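You operate a simulated robot arm through the tools that you are given. There is no shell and no other tool.

The job below is to be done with a simulated robot arm. You get a single attempt, and the scene is never put back.

TASK
Build the stack on the post: black bump stop, silver bearing, thrust washer.
Fine: in that order from the foot up, each pushed down home.

It is judged by the outcome, as a careful person would: the job done as asked, and still so three seconds after it is handed in. It fails if anything else is knocked over, pushed out of place, dropped, spilled or broken.

THE ROBOT
A 7-joint arm with a two-finger parallel gripper, fixed in place. Base frame: the origin is at the foot of the arm, x ahead of it, y to its left, z up; the work surface is at about z = 80. Readings come in cm, degrees, newtons and seconds.
With the tool pointing down near the work surface it reaches from about 30 to 70 cm from the base axis. Its first joint turns from -66.0 to 66.0 degrees. Payload 1.57 kg.
Tool frame: the origin (TCP) lies between the finger pads and is the grasp point; the fingertips stand 3 cm ahead of it; z points along the fingers, y is the line along which they close. The gripper opens to 11 cm. The fingers are 2.4 cm wide and 1.2 cm thick; the gripper's body (4.8 by 11.2 cm) begins 7.8 cm behind the TCP.
Orientation is told as [roll, pitch, yaw] about the base's x, y, z axes, in that order, counted from this pose: with the fingers straight down and closing along the base's y, the tool's x points along the base's -x, its y along +y and its z along -z.

THE INTERFACE
- The arm moves only by the tool play_rows. Its argument "targets" is a list of rows, each a list of 6 numbers: the shift along the tool's x, y, z in cm, then the turn, a rotation vector about the tool's x, y, z in degrees. In form: [[x, y, z, wx, wy, wz], ...]. A call has 1 to 20 rows; each row is the pose to reach, as a shift and turn from the pose commanded when the call began, along the tool's axes at that moment. "grip" is the opening, from 0 (shut) to 1 (fully open), set as the call begins (left out, the last holds). Rows are played at 5 a second. More than 5 cm and 8.6 degrees between two rows, or a gripper value outside its range, and nothing of the call is played. Where a pose cannot be reached the arm comes as near as it can. A force on the tool above 40 N (or 10 N above the force at the start of the call, whichever is more), or a blocked arm, ends the call early, and 0.2 s more pass. Each finger travels about 10.8 cm/s and halts on what it meets, pressing with about 40 N; the grip force reading is that of the motor and also rises with nothing between the fingers. The clock runs only during rows and for 0.2 s after the last one: add rows that repeat a pose to give the fingers time. It gives the time, the measured TCP pose, the force on the tool (base axes), the opening and the grip force at its end, in the units of the frame above (readings bear some noise), with the torque about the TCP (base axes, N m) and any sound that the robot's microphone picked up.
- Cameras (640 x 400 px; columns grow to the right, rows downward): "scene" is fixed at [17.54, -39.32, 141.4]; the picture's right is [0.73, -0.69, 0.00], its down [-0.32, -0.33, -0.89] and it looks along [0.61, 0.64, -0.46] (base axes); focal length 232 px, centre (320, 200). "wrist" rides on the gripper at [7, 1.6, -14.1] in the tool frame; the picture's right is [-0.23, 0.97, 0.00], its down [-0.86, -0.20, -0.48] and it looks along [-0.47, -0.11, 0.88] (tool axes); focal length 222 px, centre (320, 200). There is no depth. A picture from a camera that has moved, and an enlarged one, comes with that camera's place and axes in the base frame and with its lens.
- camera(camera): a new picture of that camera. It takes no simulated time.
- zoom(camera, box): a new picture of the part [left, top, right, bottom] of that camera's present view, enlarged. It takes no simulated time.
- job_done(): hands the job in; it is judged then, once.

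Nothing tells you positions but the pictures and the camera data. Unless the task says otherwise, let go and move clear before handing in.

The tools are called by a JSON object that holds its "name" and its "arguments". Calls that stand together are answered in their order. play_rows: Moves the arm, as the interface text tells. Its arguments: {"type":"object","properties":{"targets":{"type":"array"},"grip":{"type":"number"}},"required":["targets"]} The other tools are called the same way: camera (camera) takes a picture; zoom (camera, box) takes an enlarged picture of a part of a camera's view; job_done () hands the job in.

At the start:

```text
time_s: 0.0
tool_pos: [34.49, -7.34, 132.72]
ee_rot: [0.1, 0.0, 0.1]
force: [-0.8, 0.4, 0.2]
wrist_torque: [0.01, -0.01, -0.02]
grip_width: 11.0
finger_force: 0.1
```

scene: 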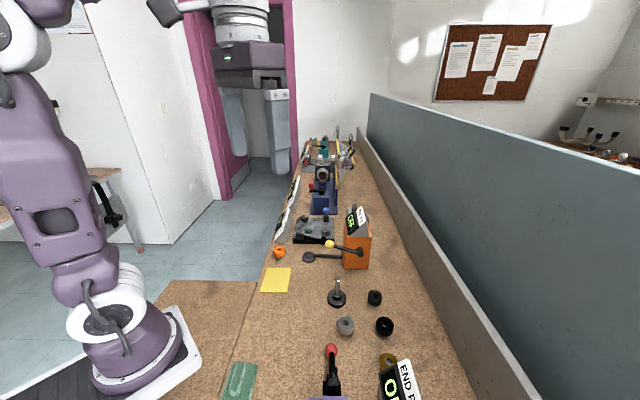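
wrist: 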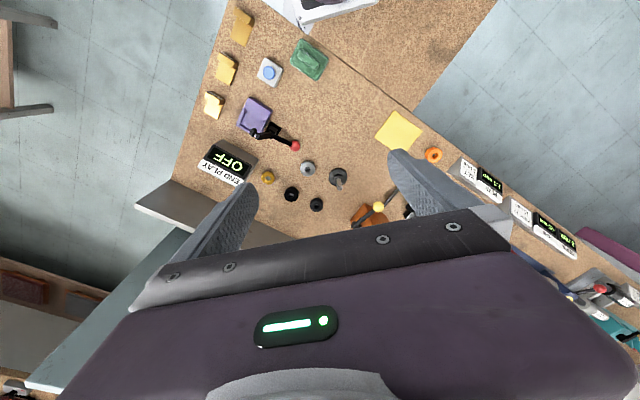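

I see a bench with a post on a round foot, a grey ring, two black rings and a brass-coloured ring near it. I'll zoom in to identify each part.

{"name": "zoom", "arguments": {"camera": "scene", "box": [300, 260, 428, 340]}}

{"name": "zoom", "arguments": {"camera": "wrist", "box": [240, 130, 368, 210]}}

{"name": "zoom", "arguments": {"camera": "scene", "box": [300, 320, 428, 400]}}

```text
5.00 times, centred on (364, 300) of scene
camera zoom: at [17.54, -39.32, 141.4], right [0.73, -0.69, 0.0], down [-0.32, -0.33, -0.89], along [0.61, 0.64, -0.46], focal length 1162 px, centre (100, -300)
```

zoom: 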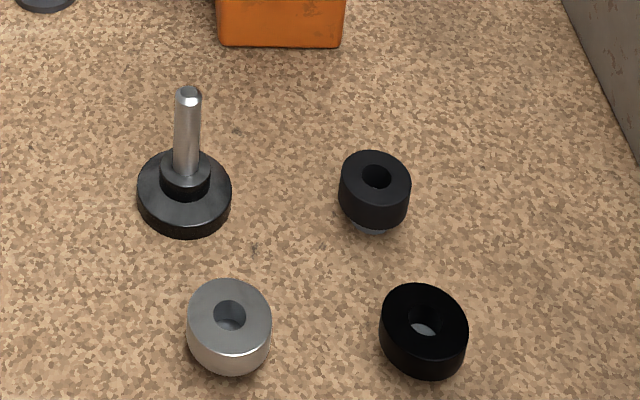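

```text
5.00 times, centred on (304, 170) of wrist
camera zoom: at [27.58, -5.75, 146.94], right [0.23, 0.97, 0.0], down [0.86, -0.2, 0.48], along [0.47, -0.11, -0.88], focal length 1111 px, centre (400, 350)
```

zoom: 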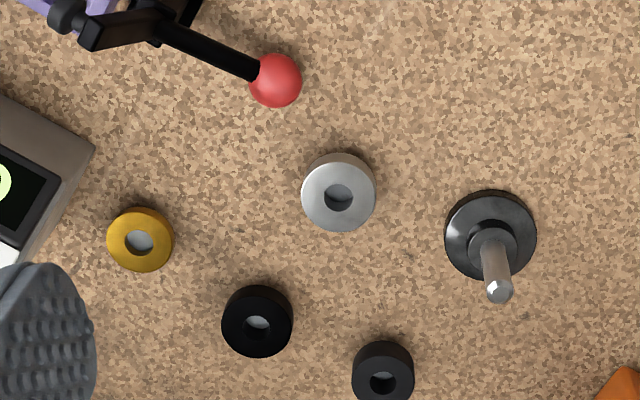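

```text
5.00 times, centred on (364, 360) of scene
camera zoom: at [17.54, -39.32, 141.4], right [0.73, -0.69, 0.0], down [-0.32, -0.33, -0.89], along [0.61, 0.64, -0.46], focal length 1162 px, centre (100, -600)
```

zoom: 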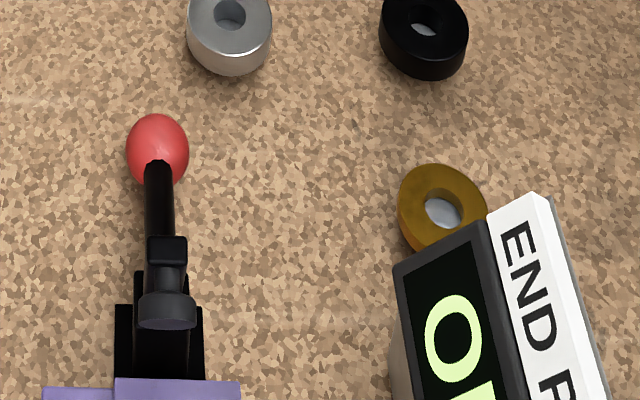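

The silver ring, two different black rings, a brass ring and the post at about (56, -6.6) are all on the bench. One of the two black rings may not be the bump stop, so I'll bring the wrist camera closer to tell them apart.

{"name": "play_rows", "arguments": {"targets": [[-1.3, -0.5, 2.6, 0, 0, 0], [-2.6, -1.0, 5.2, 0, 0, 0], [-3.9, -1.5, 7.8, 0, 0, 0], [-5.2, -2.0, 10.4, 0, 0, 0], [-6.5, -2.6, 13, 0, 0, 0], [-7.8, -3.2, 15.6, 0, 0, 0], [-9.1, -3.8, 18.2, 0, 0, 0], [-10.4, -4.3, 20.8, 0, 0, 0], [-11.7, -4.8, 23.4, 0, 0, 0], [-13, -5.4, 26, 0, 0, 0], [-13, -5.4, 26, 0, 0, 0]], "grip": 1}}

```text
time_s: 2.4
tool_pos: [47.37, -12.67, 106.71]
ee_rot: [0.0, -0.1, 0.0]
force: [-0.2, -0.1, -0.1]
wrist_torque: [0.02, 0.01, 0.01]
grip_width: 11.02
finger_force: 0.0
```

The arm is now above the parts. I'll take pictures to tell the parts apart.

{"name": "camera", "arguments": {"camera": "wrist"}}

{"name": "camera", "arguments": {"camera": "scene"}}

{"name": "zoom", "arguments": {"camera": "scene", "box": [355, 280, 403, 310]}}

{"name": "zoom", "arguments": {"camera": "scene", "box": [355, 310, 419, 350]}}

{"name": "zoom", "arguments": {"camera": "scene", "box": [310, 270, 374, 310]}}

```text
taken
camera wrist: at [40.5, -11.16, 120.91], right [0.23, 0.97, 0.0], down [0.85, -0.2, 0.48], along [0.47, -0.11, -0.88], focal length 222 px, centre (320, 200)
```

wrist: 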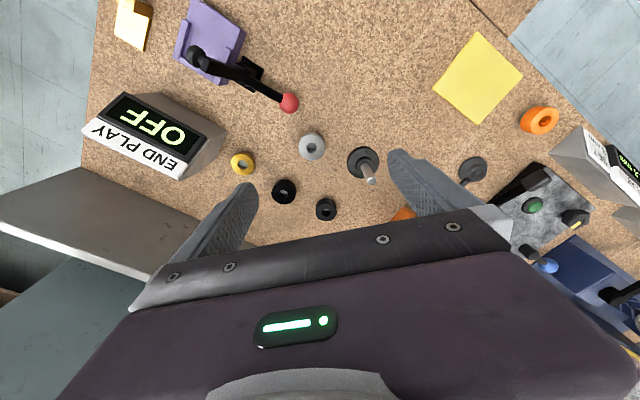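

```text
taken
```

scene: 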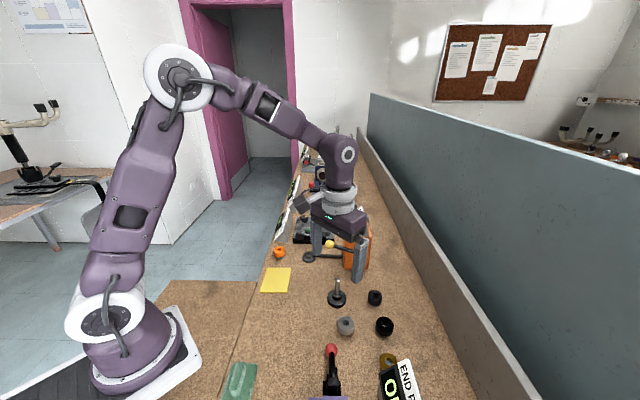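

```text
13.33 times, centred on (379, 295) of scene
camera zoom: at [17.54, -39.32, 141.4], right [0.73, -0.69, 0.0], down [-0.32, -0.33, -0.89], along [0.61, 0.64, -0.46], focal length 3100 px, centre (-467, -1067)
```

zoom: 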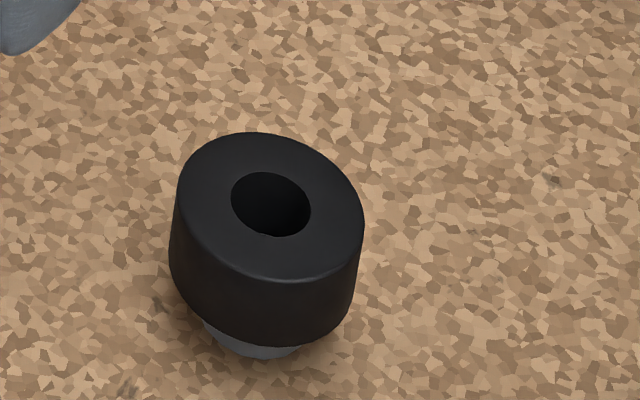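

```text
10.00 times, centred on (387, 330) of scene
camera zoom: at [17.54, -39.32, 141.4], right [0.73, -0.69, 0.0], down [-0.32, -0.33, -0.89], along [0.61, 0.64, -0.46], focal length 2325 px, centre (-350, -1100)
```

zoom: 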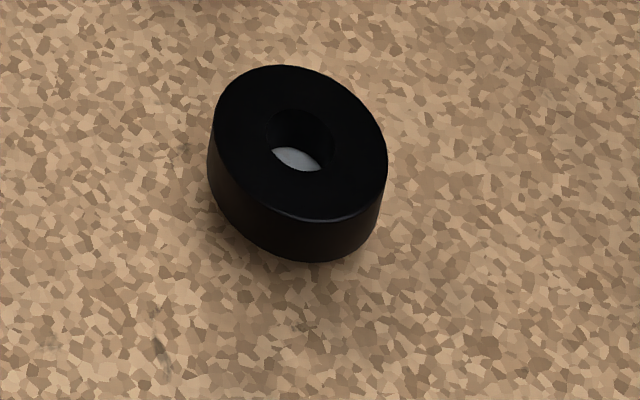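

```text
10.00 times, centred on (342, 290) of scene
camera zoom: at [17.54, -39.32, 141.4], right [0.73, -0.69, 0.0], down [-0.32, -0.33, -0.89], along [0.61, 0.64, -0.46], focal length 2325 px, centre (100, -700)
```

zoom: 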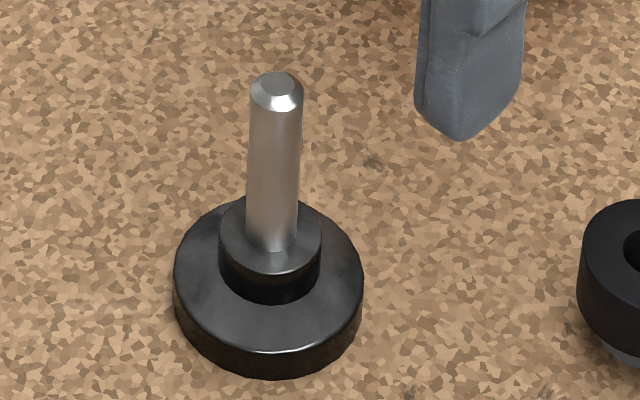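

{"name": "zoom", "arguments": {"camera": "wrist", "box": [256, 170, 352, 230]}}

{"name": "zoom", "arguments": {"camera": "wrist", "box": [290, 125, 386, 185]}}

{"name": "zoom", "arguments": {"camera": "wrist", "box": [200, 140, 264, 180]}}

{"name": "zoom", "arguments": {"camera": "scene", "box": [313, 310, 377, 350]}}

{"name": "zoom", "arguments": {"camera": "scene", "box": [356, 340, 420, 380]}}

```text
6.67 times, centred on (304, 200) of wrist
camera zoom: at [40.5, -11.16, 120.91], right [0.23, 0.97, 0.0], down [0.85, -0.2, 0.48], along [0.47, -0.11, -0.88], focal length 1481 px, centre (427, 200)
```

zoom: 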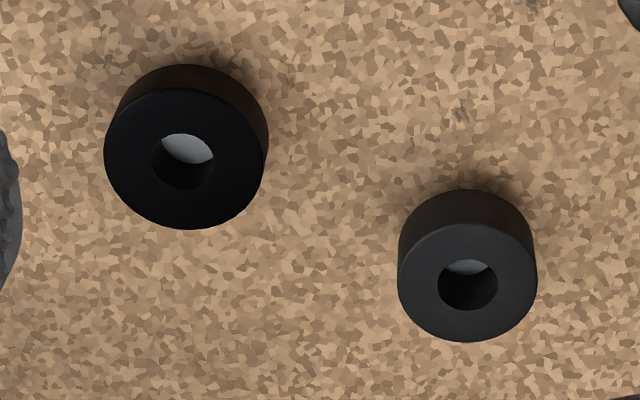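

```text
6.67 times, centred on (338, 155) of wrist
camera zoom: at [40.5, -11.16, 120.91], right [0.23, 0.97, 0.0], down [0.85, -0.2, 0.48], along [0.47, -0.11, -0.88], focal length 1481 px, centre (200, 500)
```

zoom: 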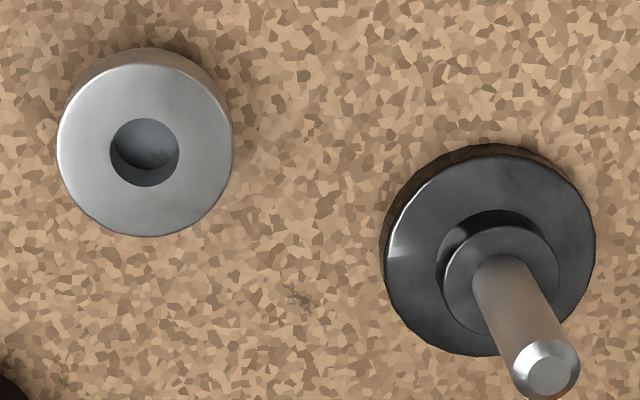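

```text
10.00 times, centred on (232, 160) of wrist
camera zoom: at [40.5, -11.16, 120.91], right [0.23, 0.97, 0.0], down [0.85, -0.2, 0.48], along [0.47, -0.11, -0.88], focal length 2221 px, centre (1200, 600)
```

zoom: 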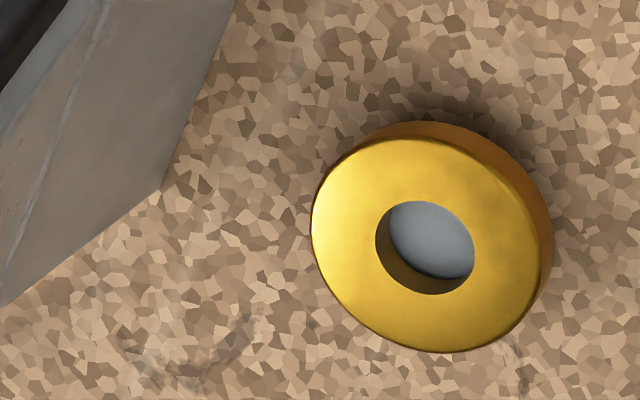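

```text
10.00 times, centred on (345, 330) of scene
camera zoom: at [17.54, -39.32, 141.4], right [0.73, -0.69, 0.0], down [-0.32, -0.33, -0.89], along [0.61, 0.64, -0.46], focal length 2325 px, centre (70, -1100)
```

zoom: 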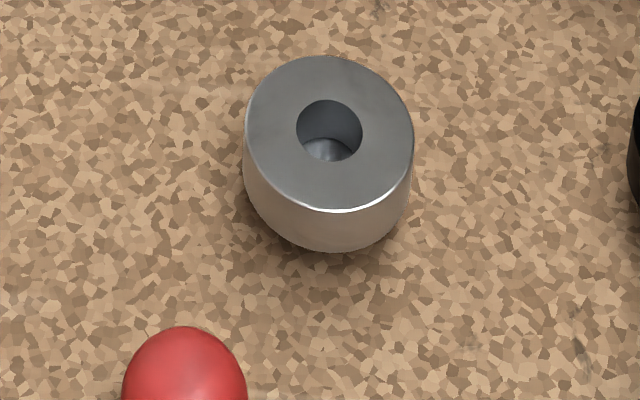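

```text
10.00 times, centred on (388, 360) of scene
camera zoom: at [17.54, -39.32, 141.4], right [0.73, -0.69, 0.0], down [-0.32, -0.33, -0.89], along [0.61, 0.64, -0.46], focal length 2325 px, centre (-360, -1400)
```

zoom: 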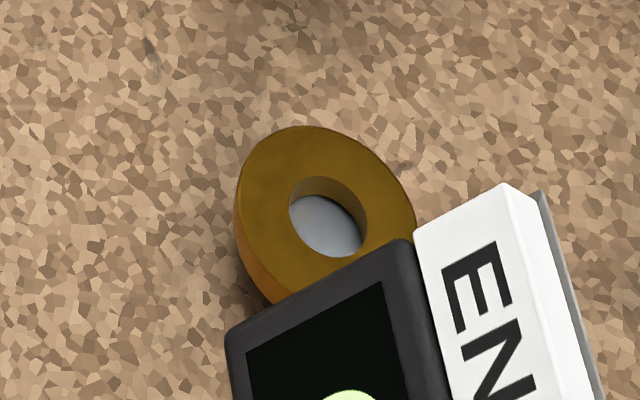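

Two black rings remain ambiguous: a matte one with rounded edges and a shinier one. There's also an orange ring near the yellow sheet, so I'll look at it and compare shapes.

{"name": "zoom", "arguments": {"camera": "scene", "box": [255, 235, 303, 265]}}

{"name": "zoom", "arguments": {"camera": "wrist", "box": [500, 90, 596, 150]}}

{"name": "zoom", "arguments": {"camera": "wrist", "box": [80, 0, 240, 100]}}

{"name": "zoom", "arguments": {"camera": "scene", "box": [290, 220, 386, 280]}}

```text
13.33 times, centred on (279, 250) of scene
camera zoom: at [17.54, -39.32, 141.4], right [0.73, -0.69, 0.0], down [-0.32, -0.33, -0.89], along [0.61, 0.64, -0.46], focal length 3100 px, centre (867, -467)
```

zoom: 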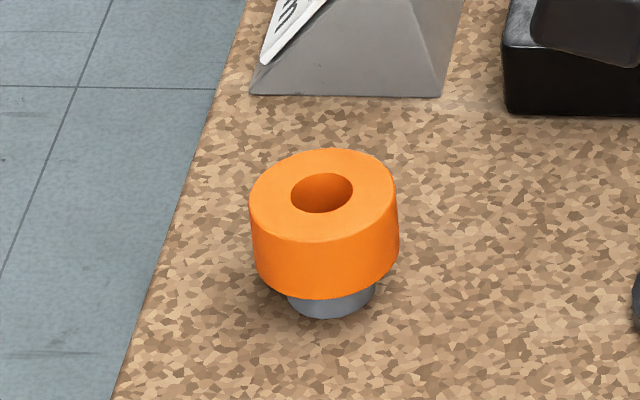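

```text
6.67 times, centred on (548, 120) of wrist
camera zoom: at [40.5, -11.16, 120.91], right [0.23, 0.97, 0.0], down [0.85, -0.2, 0.48], along [0.47, -0.11, -0.88], focal length 1481 px, centre (-1200, 733)
```

zoom: 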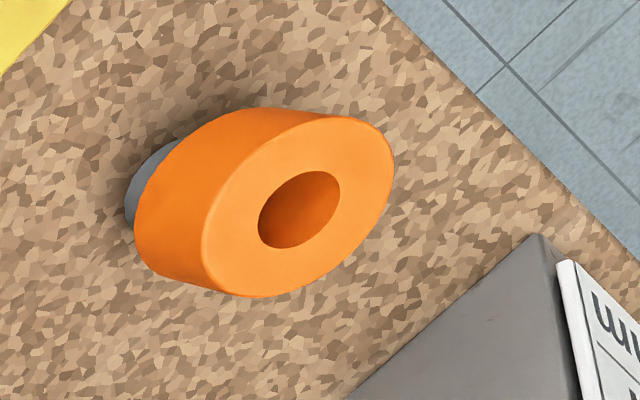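

```text
4.00 times, centred on (160, 50) of wrist
camera zoom: at [40.5, -11.16, 120.91], right [0.23, 0.97, 0.0], down [0.85, -0.2, 0.48], along [0.47, -0.11, -0.88], focal length 888 px, centre (960, 800)
```

zoom: 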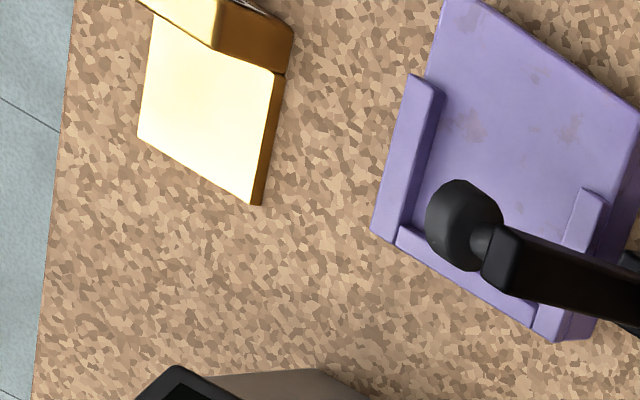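

```text
6.67 times, centred on (338, 250) of scene
camera zoom: at [17.54, -39.32, 141.4], right [0.73, -0.69, 0.0], down [-0.32, -0.33, -0.89], along [0.61, 0.64, -0.46], focal length 1550 px, centre (200, -133)
```

zoom: 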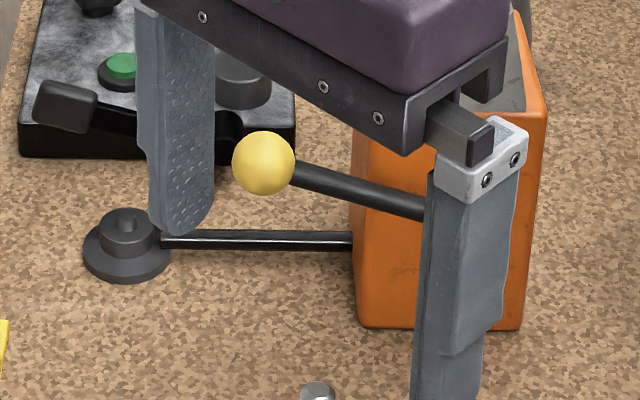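

The orange part has the same profile and grey stand as the matte black one. That makes the matte black ring near (63.5, -15.4) the black bump stop, and the shinier black ring a black bearing to leave alone. I'll move above the bump stop and check alignment.

{"name": "play_rows", "arguments": {"targets": [[-2, -0.33, 1.3, 0, 0, 0], [-4, -0.67, 2.6, 0, 0, 0], [-6, -1.0, 4.0, 0, 0, 0], [-8, -1.33, 5.3, 0, 0, 0], [-10, -1.67, 6.6, 0, 0, 0], [-12, -2.0, 8.0, 0, 0, 0], [-14, -2.33, 9.3, 0, 0, 0], [-16.1, -2.68, 10.7, 0, 0, 0], [-16.1, -2.68, 10.7, 0, 0, 0], [-16.1, -2.68, 10.7, 0, 0, 0]], "grip": 1}}

```text
time_s: 4.6
tool_pos: [63.54, -15.31, 96.04]
ee_rot: [0.1, 0.0, 0.0]
force: [0.3, -0.7, -0.7]
wrist_torque: [-0.01, 0.03, -0.02]
grip_width: 11.04
finger_force: 0.2
```

I should now be straight above the bump stop. I'll check with both cameras.

{"name": "camera", "arguments": {"camera": "wrist"}}

{"name": "zoom", "arguments": {"camera": "wrist", "box": [240, 90, 400, 190]}}

{"name": "zoom", "arguments": {"camera": "scene", "box": [310, 230, 438, 310]}}

```text
taken
camera wrist: at [56.67, -13.83, 110.14], right [0.23, 0.97, 0.0], down [0.86, -0.2, 0.48], along [0.47, -0.11, -0.88], focal length 222 px, centre (320, 200)
```

wrist: 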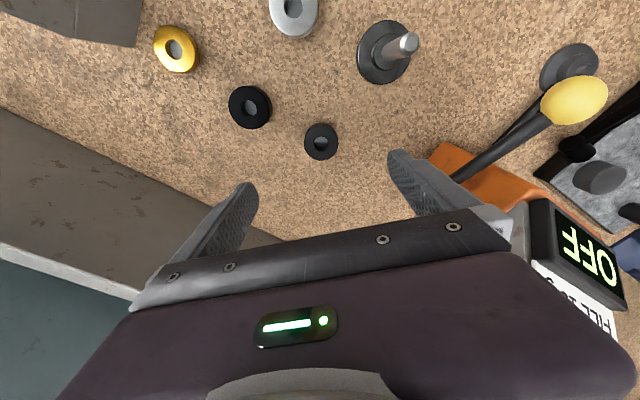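

```text
4.00 times, centred on (320, 140) of wrist
camera zoom: at [56.67, -13.83, 110.14], right [0.23, 0.97, 0.0], down [0.86, -0.2, 0.48], along [0.47, -0.11, -0.88], focal length 888 px, centre (320, 440)
```

zoom: 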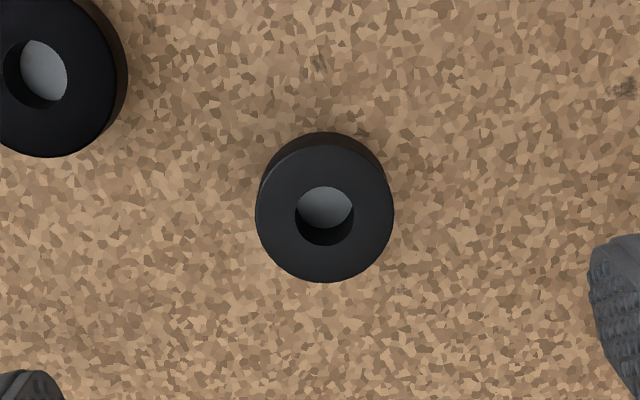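

```text
5.00 times, centred on (374, 270) of scene
camera zoom: at [17.54, -39.32, 141.4], right [0.73, -0.69, 0.0], down [-0.32, -0.33, -0.89], along [0.61, 0.64, -0.46], focal length 1162 px, centre (50, -150)
```

zoom: 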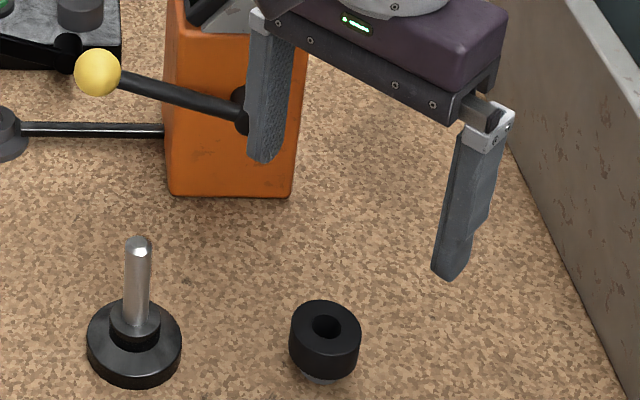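

The bump stop is centred below the gripper to within about 1 mm. I'll narrow the gripper slightly and descend until the fingertips are level with its underside.

{"name": "play_rows", "arguments": {"targets": [[0.05, 0.03, 1.5, 0, 0, 0], [0.05, 0.03, 3.0, 0, 0, 0], [0.05, 0.03, 4.5, 0, 0, 0], [0.05, 0.03, 6.0, 0, 0, 0], [0.05, 0.03, 7.5, 0, 0, 0], [0.05, 0.03, 9.0, 0, 0, 0], [0.05, 0.03, 10.0, 0, 0, 0], [0.05, 0.03, 11.0, 0, 0, 0], [0.05, 0.03, 11.6, 0, 0, 0], [0.05, 0.03, 12.0, 0, 0, 0], [0.05, 0.03, 12.0, 0, 0, 0]], "grip": 0.65}}

```text
time_s: 7.0
tool_pos: [63.65, -15.47, 83.96]
ee_rot: [-0.1, -0.1, -0.1]
force: [-0.6, 0.1, 0.4]
wrist_torque: [0.02, 0.02, 0.03]
grip_width: 7.14
finger_force: 0.1
```

The fingers should now be either side of the bump stop. I'll look before closing.

{"name": "zoom", "arguments": {"camera": "wrist", "box": [200, 110, 440, 260]}}

{"name": "zoom", "arguments": {"camera": "scene", "box": [342, 260, 422, 310]}}

```text
2.67 times, centred on (320, 185) of wrist
camera zoom: at [56.68, -13.77, 98.21], right [0.23, 0.97, 0.0], down [0.85, -0.2, 0.48], along [0.47, -0.11, -0.88], focal length 592 px, centre (320, 240)
```

zoom: 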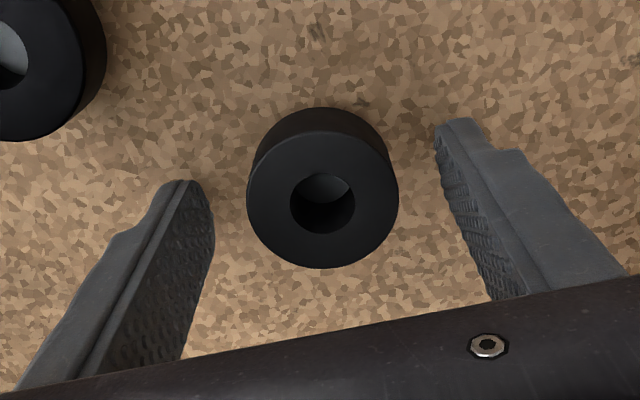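

```text
8.00 times, centred on (382, 285) of scene
camera zoom: at [17.54, -39.32, 141.4], right [0.73, -0.69, 0.0], down [-0.32, -0.33, -0.89], along [0.61, 0.64, -0.46], focal length 1860 px, centre (-176, -480)
```

zoom: 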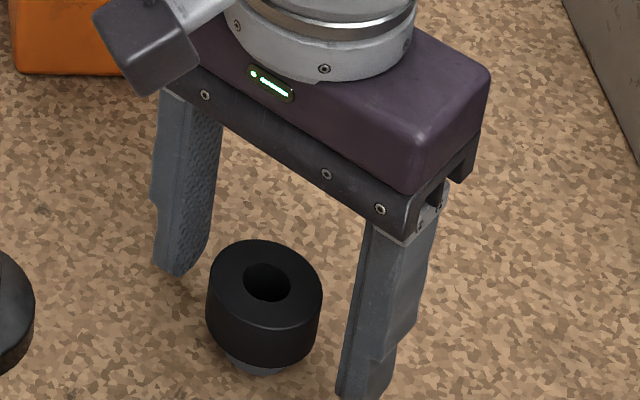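

The fingers straddle the bump stop cleanly. I'll close on it now.

{"name": "play_rows", "arguments": {"targets": [[0, 0, 0, 0, 0, 0], [0, 0, 0, 0, 0, 0], [0, 0, 0, 0, 0, 0], [0, 0, 0, 0, 0, 0]], "grip": 0}}

```text
time_s: 8.0
tool_pos: [63.61, -15.36, 84.13]
ee_rot: [-0.1, 0.1, 0.1]
force: [0.7, 0.0, -1.3]
wrist_torque: [-0.03, 0.01, -0.05]
grip_width: 3.96
finger_force: 39.3
```

The bump stop is gripped at a width of about 4 cm. I'll lift it straight up, then check it's held.

{"name": "play_rows", "arguments": {"targets": [[0, 0, -0.5, 0, 0, 0], [0, 0, -1.5, 0, 0, 0], [0, 0, -3, 0, 0, 0], [0, 0, -4.5, 0, 0, 0], [0, 0, -6, 0, 0, 0], [0, 0, -7.5, 0, 0, 0], [0, 0, -9, 0, 0, 0], [0, 0, -10.5, 0, 0, 0], [0, 0, -12, 0, 0, 0], [0, 0, -13, 0, 0, 0], [0, 0, -13, 0, 0, 0]]}}

{"name": "camera", "arguments": {"camera": "wrist"}}

{"name": "zoom", "arguments": {"camera": "scene", "box": [310, 220, 438, 300]}}

```text
time_s: 10.4
tool_pos: [63.57, -15.47, 97.24]
ee_rot: [0.0, 0.0, 0.0]
force: [1.2, 0.6, -1.0]
wrist_torque: [0.0, 0.02, -0.01]
grip_width: 3.95
finger_force: 40.4
```

```text
taken
camera wrist: at [56.66, -13.88, 111.4], right [0.23, 0.97, 0.0], down [0.86, -0.2, 0.48], along [0.47, -0.11, -0.88], focal length 222 px, centre (320, 200)
```

wrist: 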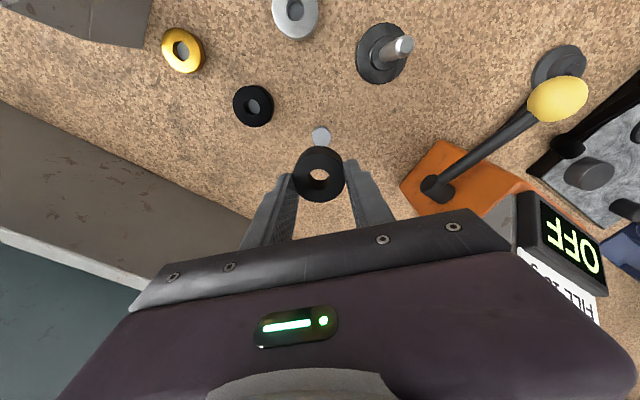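

```text
5.00 times, centred on (374, 260) of scene
camera zoom: at [17.54, -39.32, 141.4], right [0.73, -0.69, 0.0], down [-0.32, -0.33, -0.89], along [0.61, 0.64, -0.46], focal length 1162 px, centre (50, -100)
```

zoom: 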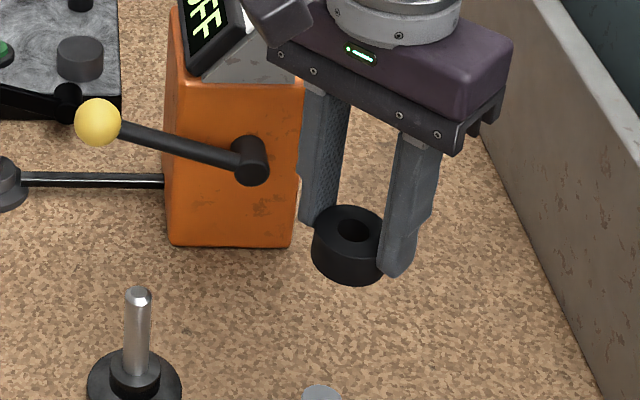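

The bump stop is held and level, and its stand stayed put. I'll zoom to measure where it sits in the hand and where the post is.

{"name": "zoom", "arguments": {"camera": "wrist", "box": [280, 130, 376, 190]}}

{"name": "zoom", "arguments": {"camera": "wrist", "box": [340, 10, 436, 70]}}

{"name": "zoom", "arguments": {"camera": "scene", "box": [310, 270, 374, 310]}}

```text
6.67 times, centred on (328, 160) of wrist
camera zoom: at [56.66, -13.88, 111.4], right [0.23, 0.97, 0.0], down [0.86, -0.2, 0.48], along [0.47, -0.11, -0.88], focal length 1481 px, centre (267, 467)
```

zoom: 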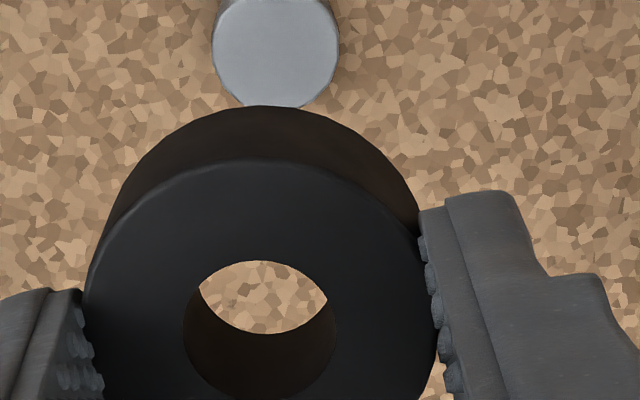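

```text
6.67 times, centred on (388, 40) of wrist
camera zoom: at [56.66, -13.88, 111.4], right [0.23, 0.97, 0.0], down [0.86, -0.2, 0.48], along [0.47, -0.11, -0.88], focal length 1481 px, centre (-133, 1267)
```

zoom: 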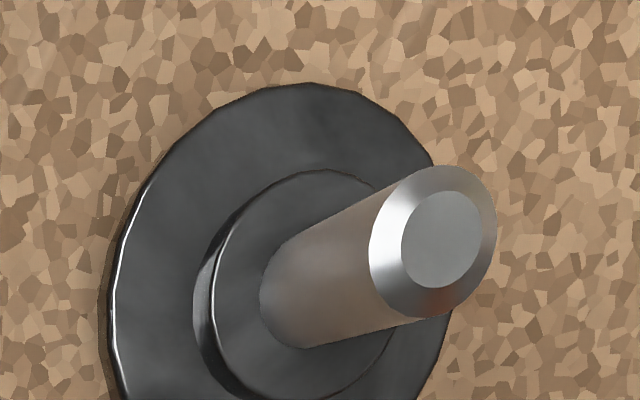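

```text
10.00 times, centred on (342, 290) of scene
camera zoom: at [17.54, -39.32, 141.4], right [0.73, -0.69, 0.0], down [-0.32, -0.33, -0.89], along [0.61, 0.64, -0.46], focal length 2325 px, centre (100, -700)
```

zoom: 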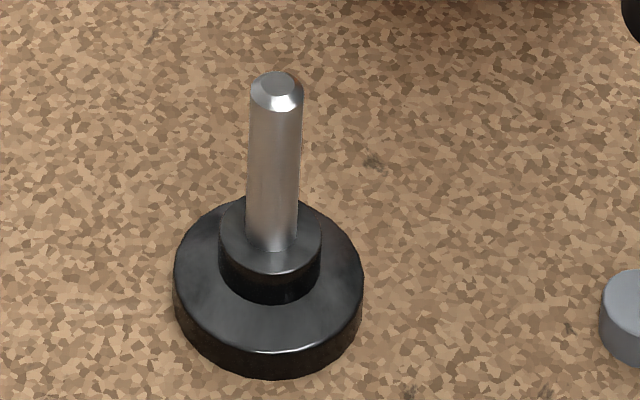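

{"name": "zoom", "arguments": {"camera": "scene", "box": [360, 245, 408, 275]}}

{"name": "zoom", "arguments": {"camera": "wrist", "box": [270, 140, 366, 200]}}

{"name": "zoom", "arguments": {"camera": "scene", "box": [355, 280, 403, 310]}}

```text
13.33 times, centred on (384, 260) of scene
camera zoom: at [17.54, -39.32, 141.4], right [0.73, -0.69, 0.0], down [-0.32, -0.33, -0.89], along [0.61, 0.64, -0.46], focal length 3100 px, centre (-533, -600)
```

zoom: 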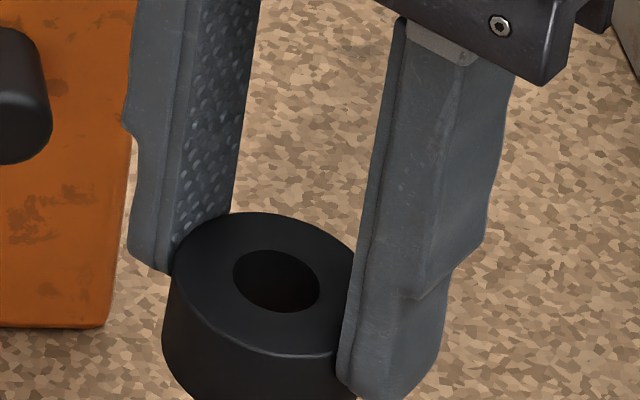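

```text
6.67 times, centred on (318, 170) of wrist
camera zoom: at [56.66, -13.88, 111.4], right [0.23, 0.97, 0.0], down [0.86, -0.2, 0.48], along [0.47, -0.11, -0.88], focal length 1481 px, centre (333, 400)
```

zoom: 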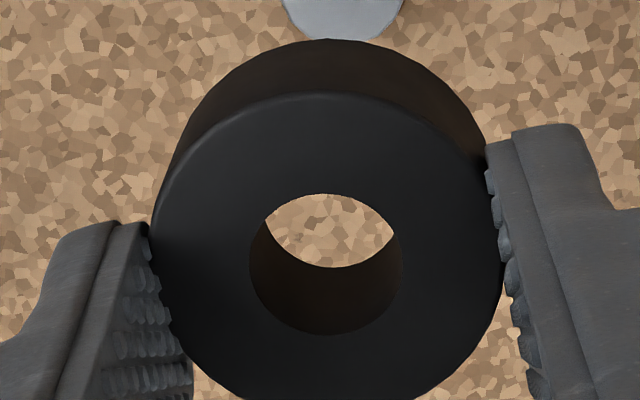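

```text
13.33 times, centred on (379, 295) of scene
camera zoom: at [17.54, -39.32, 141.4], right [0.73, -0.69, 0.0], down [-0.32, -0.33, -0.89], along [0.61, 0.64, -0.46], focal length 3100 px, centre (-467, -1067)
```

zoom: 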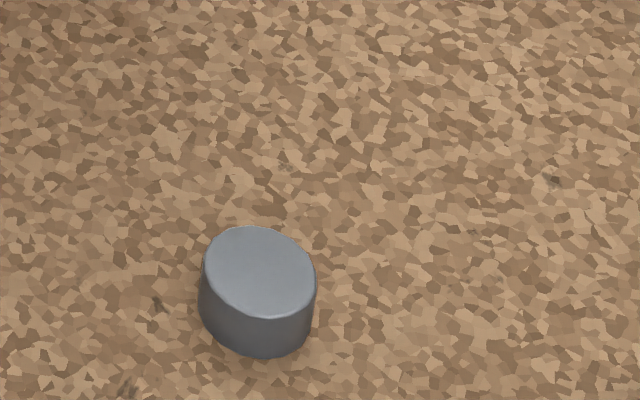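

The bump stop seems to sit about 1.2 cm lower in the fingers than when I gripped it, so it may have slipped. I'll wait a moment without moving and re-measure.

{"name": "play_rows", "arguments": {"targets": [[0, 0, 0, 0, 0, 0], [0, 0, 0, 0, 0, 0], [0, 0, 0, 0, 0, 0], [0, 0, 0, 0, 0, 0]]}}

{"name": "zoom", "arguments": {"camera": "wrist", "box": [270, 140, 366, 200]}}

{"name": "zoom", "arguments": {"camera": "scene", "box": [360, 245, 408, 275]}}

```text
time_s: 11.4
tool_pos: [63.49, -15.56, 97.21]
ee_rot: [0.0, 0.0, 0.0]
force: [0.0, 0.4, 0.5]
wrist_torque: [-0.01, -0.01, -0.02]
grip_width: 3.96
finger_force: 39.4
```

```text
6.67 times, centred on (318, 170) of wrist
camera zoom: at [56.66, -13.88, 111.37], right [0.23, 0.97, 0.0], down [0.86, -0.2, 0.48], along [0.47, -0.11, -0.88], focal length 1481 px, centre (333, 400)
```

zoom: 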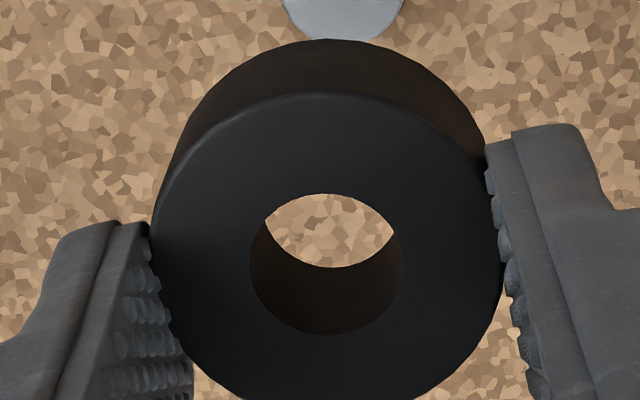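

```text
13.33 times, centred on (384, 260) of scene
camera zoom: at [17.54, -39.32, 141.4], right [0.73, -0.69, 0.0], down [-0.32, -0.33, -0.89], along [0.61, 0.64, -0.46], focal length 3100 px, centre (-533, -600)
```

zoom: 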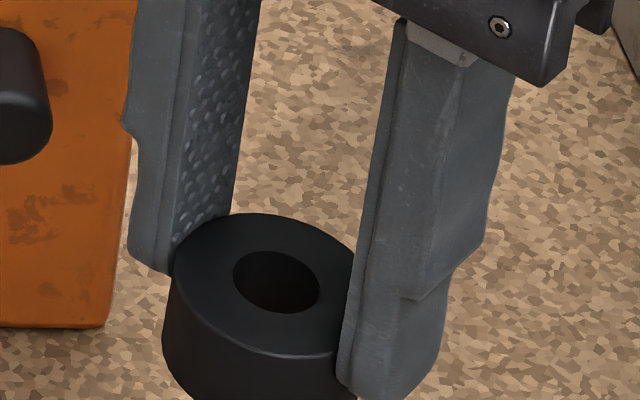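

The grip is stable, with no further slipping; the part's top is about 2 cm below the TCP. The post top is near (56.0, -6.45, 89.1), so I'll carry the part over it at a safe height and look again.

{"name": "play_rows", "arguments": {"targets": [[0.75, 0.9, 0, 0, 0, 0], [1.7, 2.05, 0, 0, 0, 0], [2.8, 3.4, 0, 0, 0, 0], [3.9, 4.7, 0, 0, 0, 0], [5.0, 6.05, 0, 0, 0, 0], [6.1, 7.4, 0, 0, 0, 0], [6.9, 8.35, 0, 0, 0, 0], [7.5, 9.07, 0, 0, 0, 0], [7.5, 9.07, 0, 0, 0, 0], [7.5, 9.07, 0, 0, 0, 0]]}}

{"name": "camera", "arguments": {"camera": "wrist"}}

{"name": "zoom", "arguments": {"camera": "wrist", "box": [264, 120, 376, 190]}}

{"name": "zoom", "arguments": {"camera": "scene", "box": [297, 250, 377, 300]}}

```text
time_s: 13.6
tool_pos: [56.0, -6.24, 97.02]
ee_rot: [0.0, 0.0, -0.1]
force: [0.7, -0.1, -1.2]
wrist_torque: [0.03, 0.0, -0.02]
grip_width: 3.93
finger_force: 40.2
```

```text
taken
camera wrist: at [49.09, -4.73, 111.19], right [0.23, 0.97, 0.0], down [0.86, -0.2, 0.48], along [0.47, -0.11, -0.88], focal length 222 px, centre (320, 200)
```

wrist: 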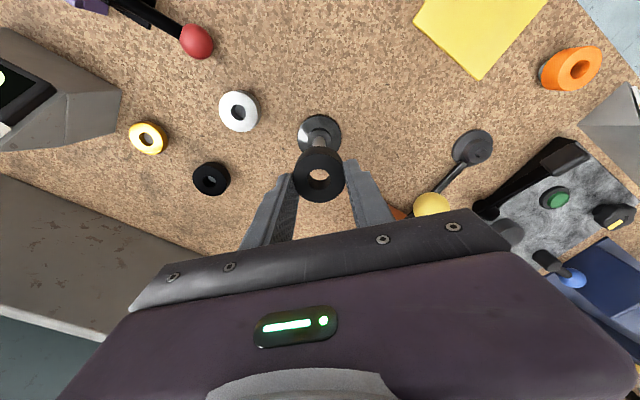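

```text
5.71 times, centred on (320, 155) of wrist
camera zoom: at [49.09, -4.73, 111.19], right [0.23, 0.97, 0.0], down [0.86, -0.2, 0.48], along [0.47, -0.11, -0.88], focal length 1269 px, centre (320, 457)
```

zoom: 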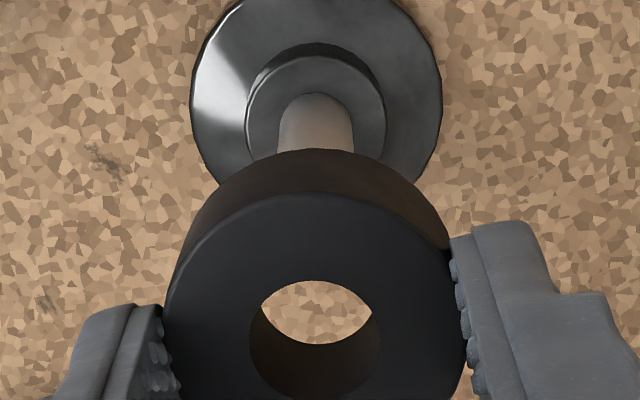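

```text
8.00 times, centred on (337, 275) of scene
camera zoom: at [17.54, -39.32, 141.4], right [0.73, -0.69, 0.0], down [-0.32, -0.33, -0.89], along [0.61, 0.64, -0.46], focal length 1860 px, centre (184, -400)
```

zoom: 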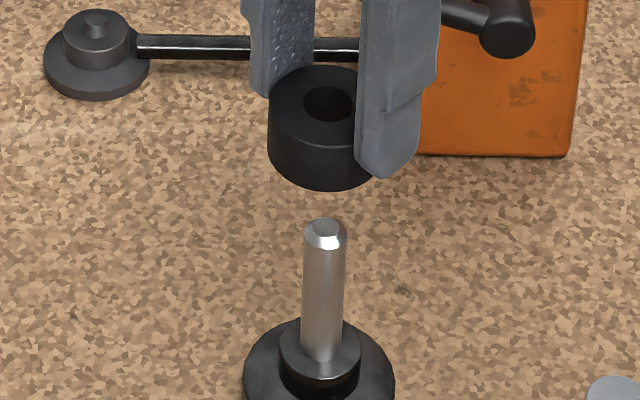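

The part and post line up within about 1 mm in both views. I'll lower to just above the post tip with a tiny correction and check again.

{"name": "play_rows", "arguments": {"targets": [[-0.03, -0.03, 0.7, 0, 0, 0], [-0.05, -0.05, 1.4, 0, 0, 0], [-0.05, -0.05, 2.0, 0, 0, 0], [-0.05, -0.05, 2.4, 0, 0, 0], [-0.05, -0.05, 2.4, 0, 0, 0]]}}

{"name": "zoom", "arguments": {"camera": "wrist", "box": [264, 130, 376, 200]}}

{"name": "zoom", "arguments": {"camera": "scene", "box": [313, 260, 361, 290]}}

```text
time_s: 14.8
tool_pos: [56.01, -6.39, 94.65]
ee_rot: [-0.1, 0.0, -0.1]
force: [0.3, 0.0, -1.0]
wrist_torque: [0.02, 0.0, 0.02]
grip_width: 3.92
finger_force: 39.8
```

```text
5.71 times, centred on (320, 165) of wrist
camera zoom: at [49.17, -4.83, 108.87], right [0.23, 0.97, 0.0], down [0.86, -0.2, 0.48], along [0.47, -0.11, -0.88], focal length 1269 px, centre (320, 400)
```

zoom: 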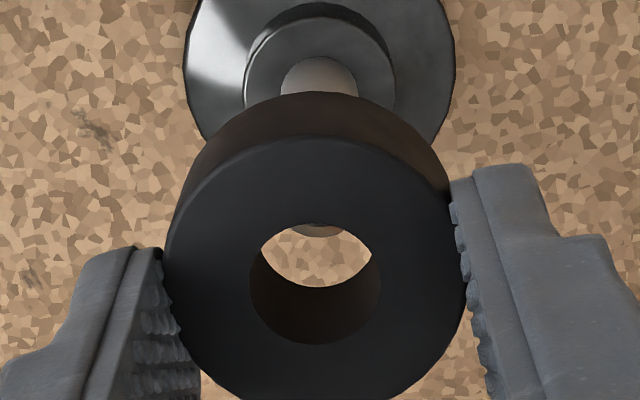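

```text
13.33 times, centred on (337, 275) of scene
camera zoom: at [17.54, -39.32, 141.4], right [0.73, -0.69, 0.0], down [-0.32, -0.33, -0.89], along [0.61, 0.64, -0.46], focal length 3100 px, centre (93, -800)
```

zoom: 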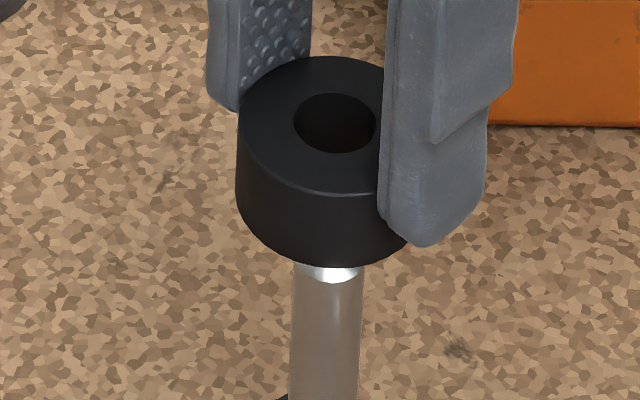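

The scene view shows the part directly over the post tip. I'll lower slowly onto the tip.

{"name": "play_rows", "arguments": {"targets": [[0, 0, 0.4, 0, 0, 0], [0, 0, 0.8, 0, 0, 0], [0, 0, 1.2, 0, 0, 0], [0, 0, 1.5, 0, 0, 0], [0, 0, 1.8, 0, 0, 0], [0, 0, 2.1, 0, 0, 0], [0, 0, 2.4, 0, 0, 0]]}}

{"name": "zoom", "arguments": {"camera": "wrist", "box": [264, 130, 376, 200]}}

{"name": "zoom", "arguments": {"camera": "scene", "box": [313, 265, 361, 295]}}

```text
time_s: 16.4
tool_pos: [56.13, -6.15, 92.34]
ee_rot: [0.0, 0.1, 0.1]
force: [0.9, -0.6, 0.5]
wrist_torque: [-0.03, -0.03, -0.04]
grip_width: 3.92
finger_force: 40.2
```

```text
5.71 times, centred on (320, 165) of wrist
camera zoom: at [49.2, -4.72, 106.52], right [0.23, 0.97, 0.0], down [0.86, -0.2, 0.48], along [0.47, -0.11, -0.88], focal length 1269 px, centre (320, 400)
```

zoom: 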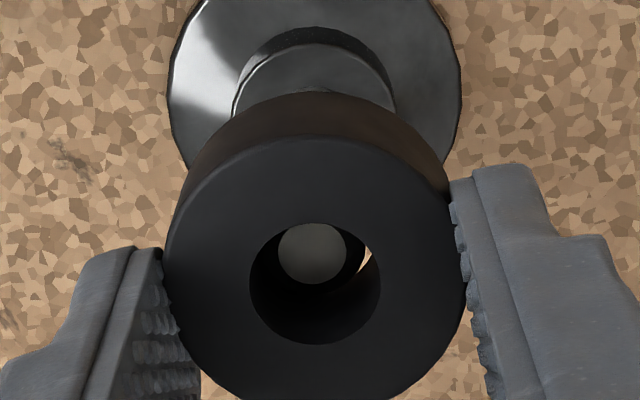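

```text
13.33 times, centred on (337, 280) of scene
camera zoom: at [17.54, -39.32, 141.39], right [0.73, -0.69, 0.0], down [-0.32, -0.33, -0.89], along [0.61, 0.64, -0.46], focal length 3100 px, centre (93, -867)
```

zoom: 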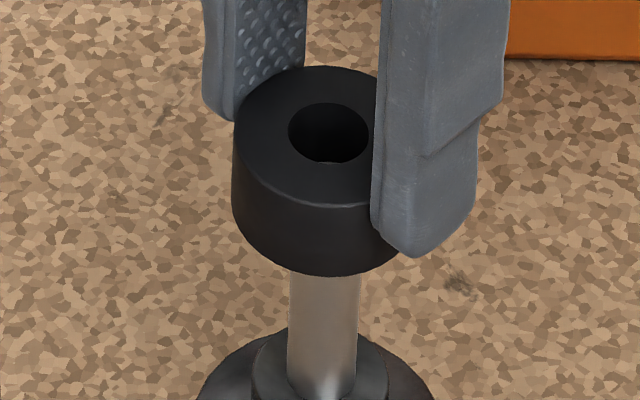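

The post tip is inside the bore with no contact force. I'll keep going down to just short of the seat.

{"name": "play_rows", "arguments": {"targets": [[0, 0, 0.5, 0, 0, 0], [0, 0, 1.0, 0, 0, 0], [0, 0, 1.5, 0, 0, 0], [0, 0, 2.0, 0, 0, 0], [0, 0, 2.5, 0, 0, 0], [0, 0, 3.0, 0, 0, 0], [0, 0, 3.4, 0, 0, 0], [0, 0, 3.8, 0, 0, 0], [0, 0, 4.2, 0, 0, 0], [0, 0, 4.5, 0, 0, 0]]}}

{"name": "zoom", "arguments": {"camera": "wrist", "box": [264, 130, 376, 200]}}

{"name": "zoom", "arguments": {"camera": "scene", "box": [313, 275, 361, 305]}}

```text
time_s: 18.6
tool_pos: [56.1, -6.41, 87.75]
ee_rot: [0.0, 0.0, 0.1]
force: [0.1, 0.2, 0.0]
wrist_torque: [0.02, 0.03, -0.03]
grip_width: 3.93
finger_force: 39.8
```

```text
5.71 times, centred on (320, 165) of wrist
camera zoom: at [49.18, -4.79, 101.94], right [0.23, 0.97, 0.0], down [0.85, -0.2, 0.48], along [0.47, -0.11, -0.88], focal length 1269 px, centre (320, 400)
```

zoom: 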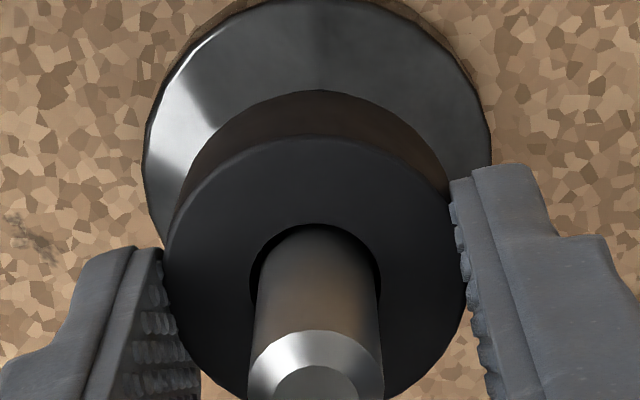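

```text
13.33 times, centred on (337, 290) of scene
camera zoom: at [17.54, -39.32, 141.4], right [0.73, -0.69, 0.0], down [-0.32, -0.33, -0.89], along [0.61, 0.64, -0.46], focal length 3100 px, centre (93, -1000)
```

zoom: 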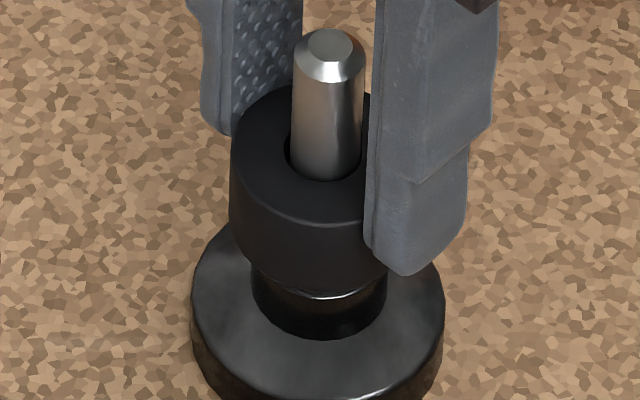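

The bump stop is nearly on the collar. I'll ease down further and watch the force.

{"name": "play_rows", "arguments": {"targets": [[0, 0, 0.15, 0, 0, 0], [0, 0, 0.3, 0, 0, 0], [0, 0, 0.45, 0, 0, 0], [0, 0, 0.6, 0, 0, 0]]}}

{"name": "zoom", "arguments": {"camera": "scene", "box": [313, 275, 361, 305]}}

```text
time_s: 19.6
tool_pos: [56.1, -6.38, 87.1]
ee_rot: [-0.1, 0.0, 0.1]
force: [-0.1, -0.3, 1.0]
wrist_torque: [-0.01, -0.05, -0.01]
grip_width: 3.91
finger_force: 39.9
```

```text
13.33 times, centred on (337, 290) of scene
camera zoom: at [17.54, -39.32, 141.4], right [0.73, -0.69, 0.0], down [-0.32, -0.33, -0.89], along [0.61, 0.64, -0.46], focal length 3100 px, centre (93, -1000)
```

zoom: 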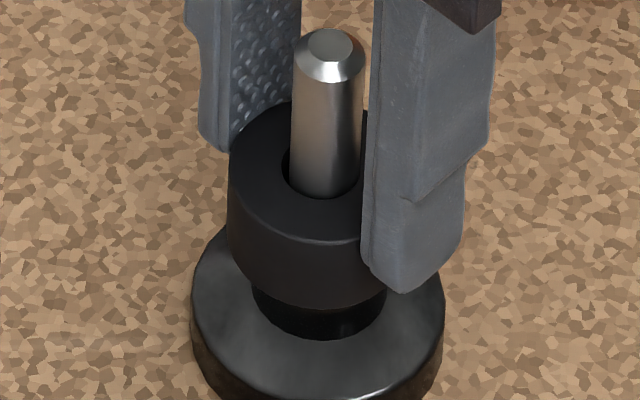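

It still appears about 4 mm above the collar. I'll continue down in small steps until I feel contact.

{"name": "play_rows", "arguments": {"targets": [[0, 0, 0.1, 0, 0, 0], [0, 0, 0.2, 0, 0, 0], [0, 0, 0.3, 0, 0, 0], [0, 0, 0.4, 0, 0, 0]]}}

{"name": "zoom", "arguments": {"camera": "scene", "box": [313, 275, 361, 305]}}

```text
time_s: 20.6
tool_pos: [56.03, -6.34, 86.87]
ee_rot: [-0.1, -0.1, 0.1]
force: [-9.4, 0.8, 35.9]
wrist_torque: [-0.12, 0.52, -0.02]
grip_width: 3.93
finger_force: 40.2
```

```text
13.33 times, centred on (337, 290) of scene
camera zoom: at [17.45, -39.31, 141.41], right [0.73, -0.69, 0.0], down [-0.32, -0.33, -0.89], along [0.61, 0.64, -0.46], focal length 3100 px, centre (93, -1000)
```

zoom: 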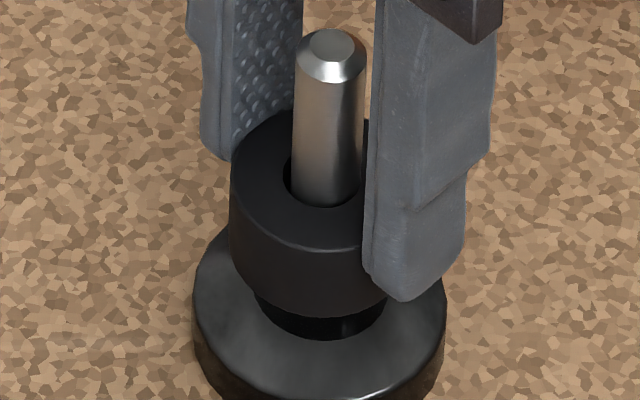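

There's now 36 N of contact on the collar, so the bump stop is on its seat. I'll relax the push, then release.

{"name": "play_rows", "arguments": {"targets": [[0, 0, -0.1, 0, 0, 0], [0, 0, -0.2, 0, 0, 0], [0, 0, -0.2, 0, 0, 0]]}}

{"name": "play_rows", "arguments": {"targets": [[0, 0, 0, 0, 0, 0], [0, 0, 0, 0, 0, 0], [0, 0, 0, 0, 0, 0]], "grip": 0.55}}

{"name": "zoom", "arguments": {"camera": "scene", "box": [313, 275, 361, 305]}}

{"name": "zoom", "arguments": {"camera": "wrist", "box": [240, 120, 400, 220]}}

```text
time_s: 21.4
tool_pos: [56.05, -6.26, 86.91]
ee_rot: [0.0, 0.0, 0.0]
force: [0.9, -0.5, 4.5]
wrist_torque: [-0.09, -0.05, 0.02]
grip_width: 3.93
finger_force: 40.3
```

```text
time_s: 22.2
tool_pos: [55.93, -6.38, 87.01]
ee_rot: [0.0, 0.0, 0.1]
force: [0.0, 0.5, 0.3]
wrist_torque: [-0.01, -0.02, 0.02]
grip_width: 6.04
finger_force: 0.0
```

```text
13.33 times, centred on (337, 290) of scene
camera zoom: at [17.54, -39.32, 141.4], right [0.73, -0.69, 0.0], down [-0.32, -0.33, -0.89], along [0.61, 0.64, -0.46], focal length 3100 px, centre (93, -1000)
```

zoom: 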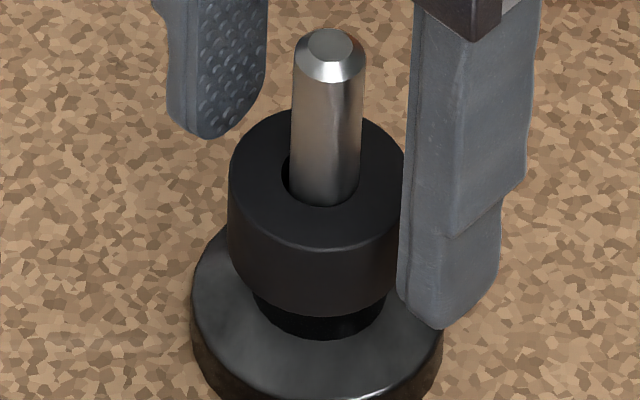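

```text
4.00 times, centred on (320, 170) of wrist
camera zoom: at [49.16, -4.77, 101.16], right [0.23, 0.97, 0.0], down [0.86, -0.2, 0.48], along [0.47, -0.11, -0.88], focal length 888 px, centre (320, 320)
```

zoom: 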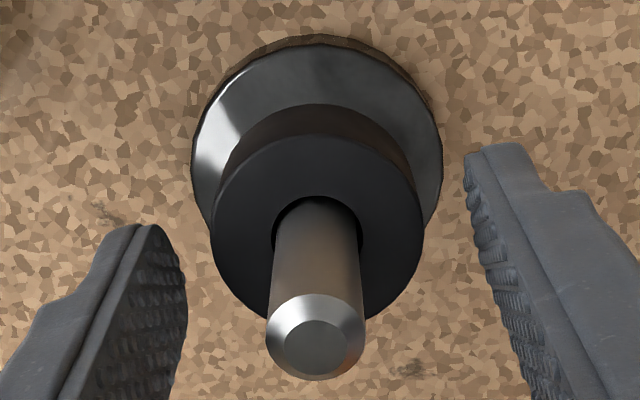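

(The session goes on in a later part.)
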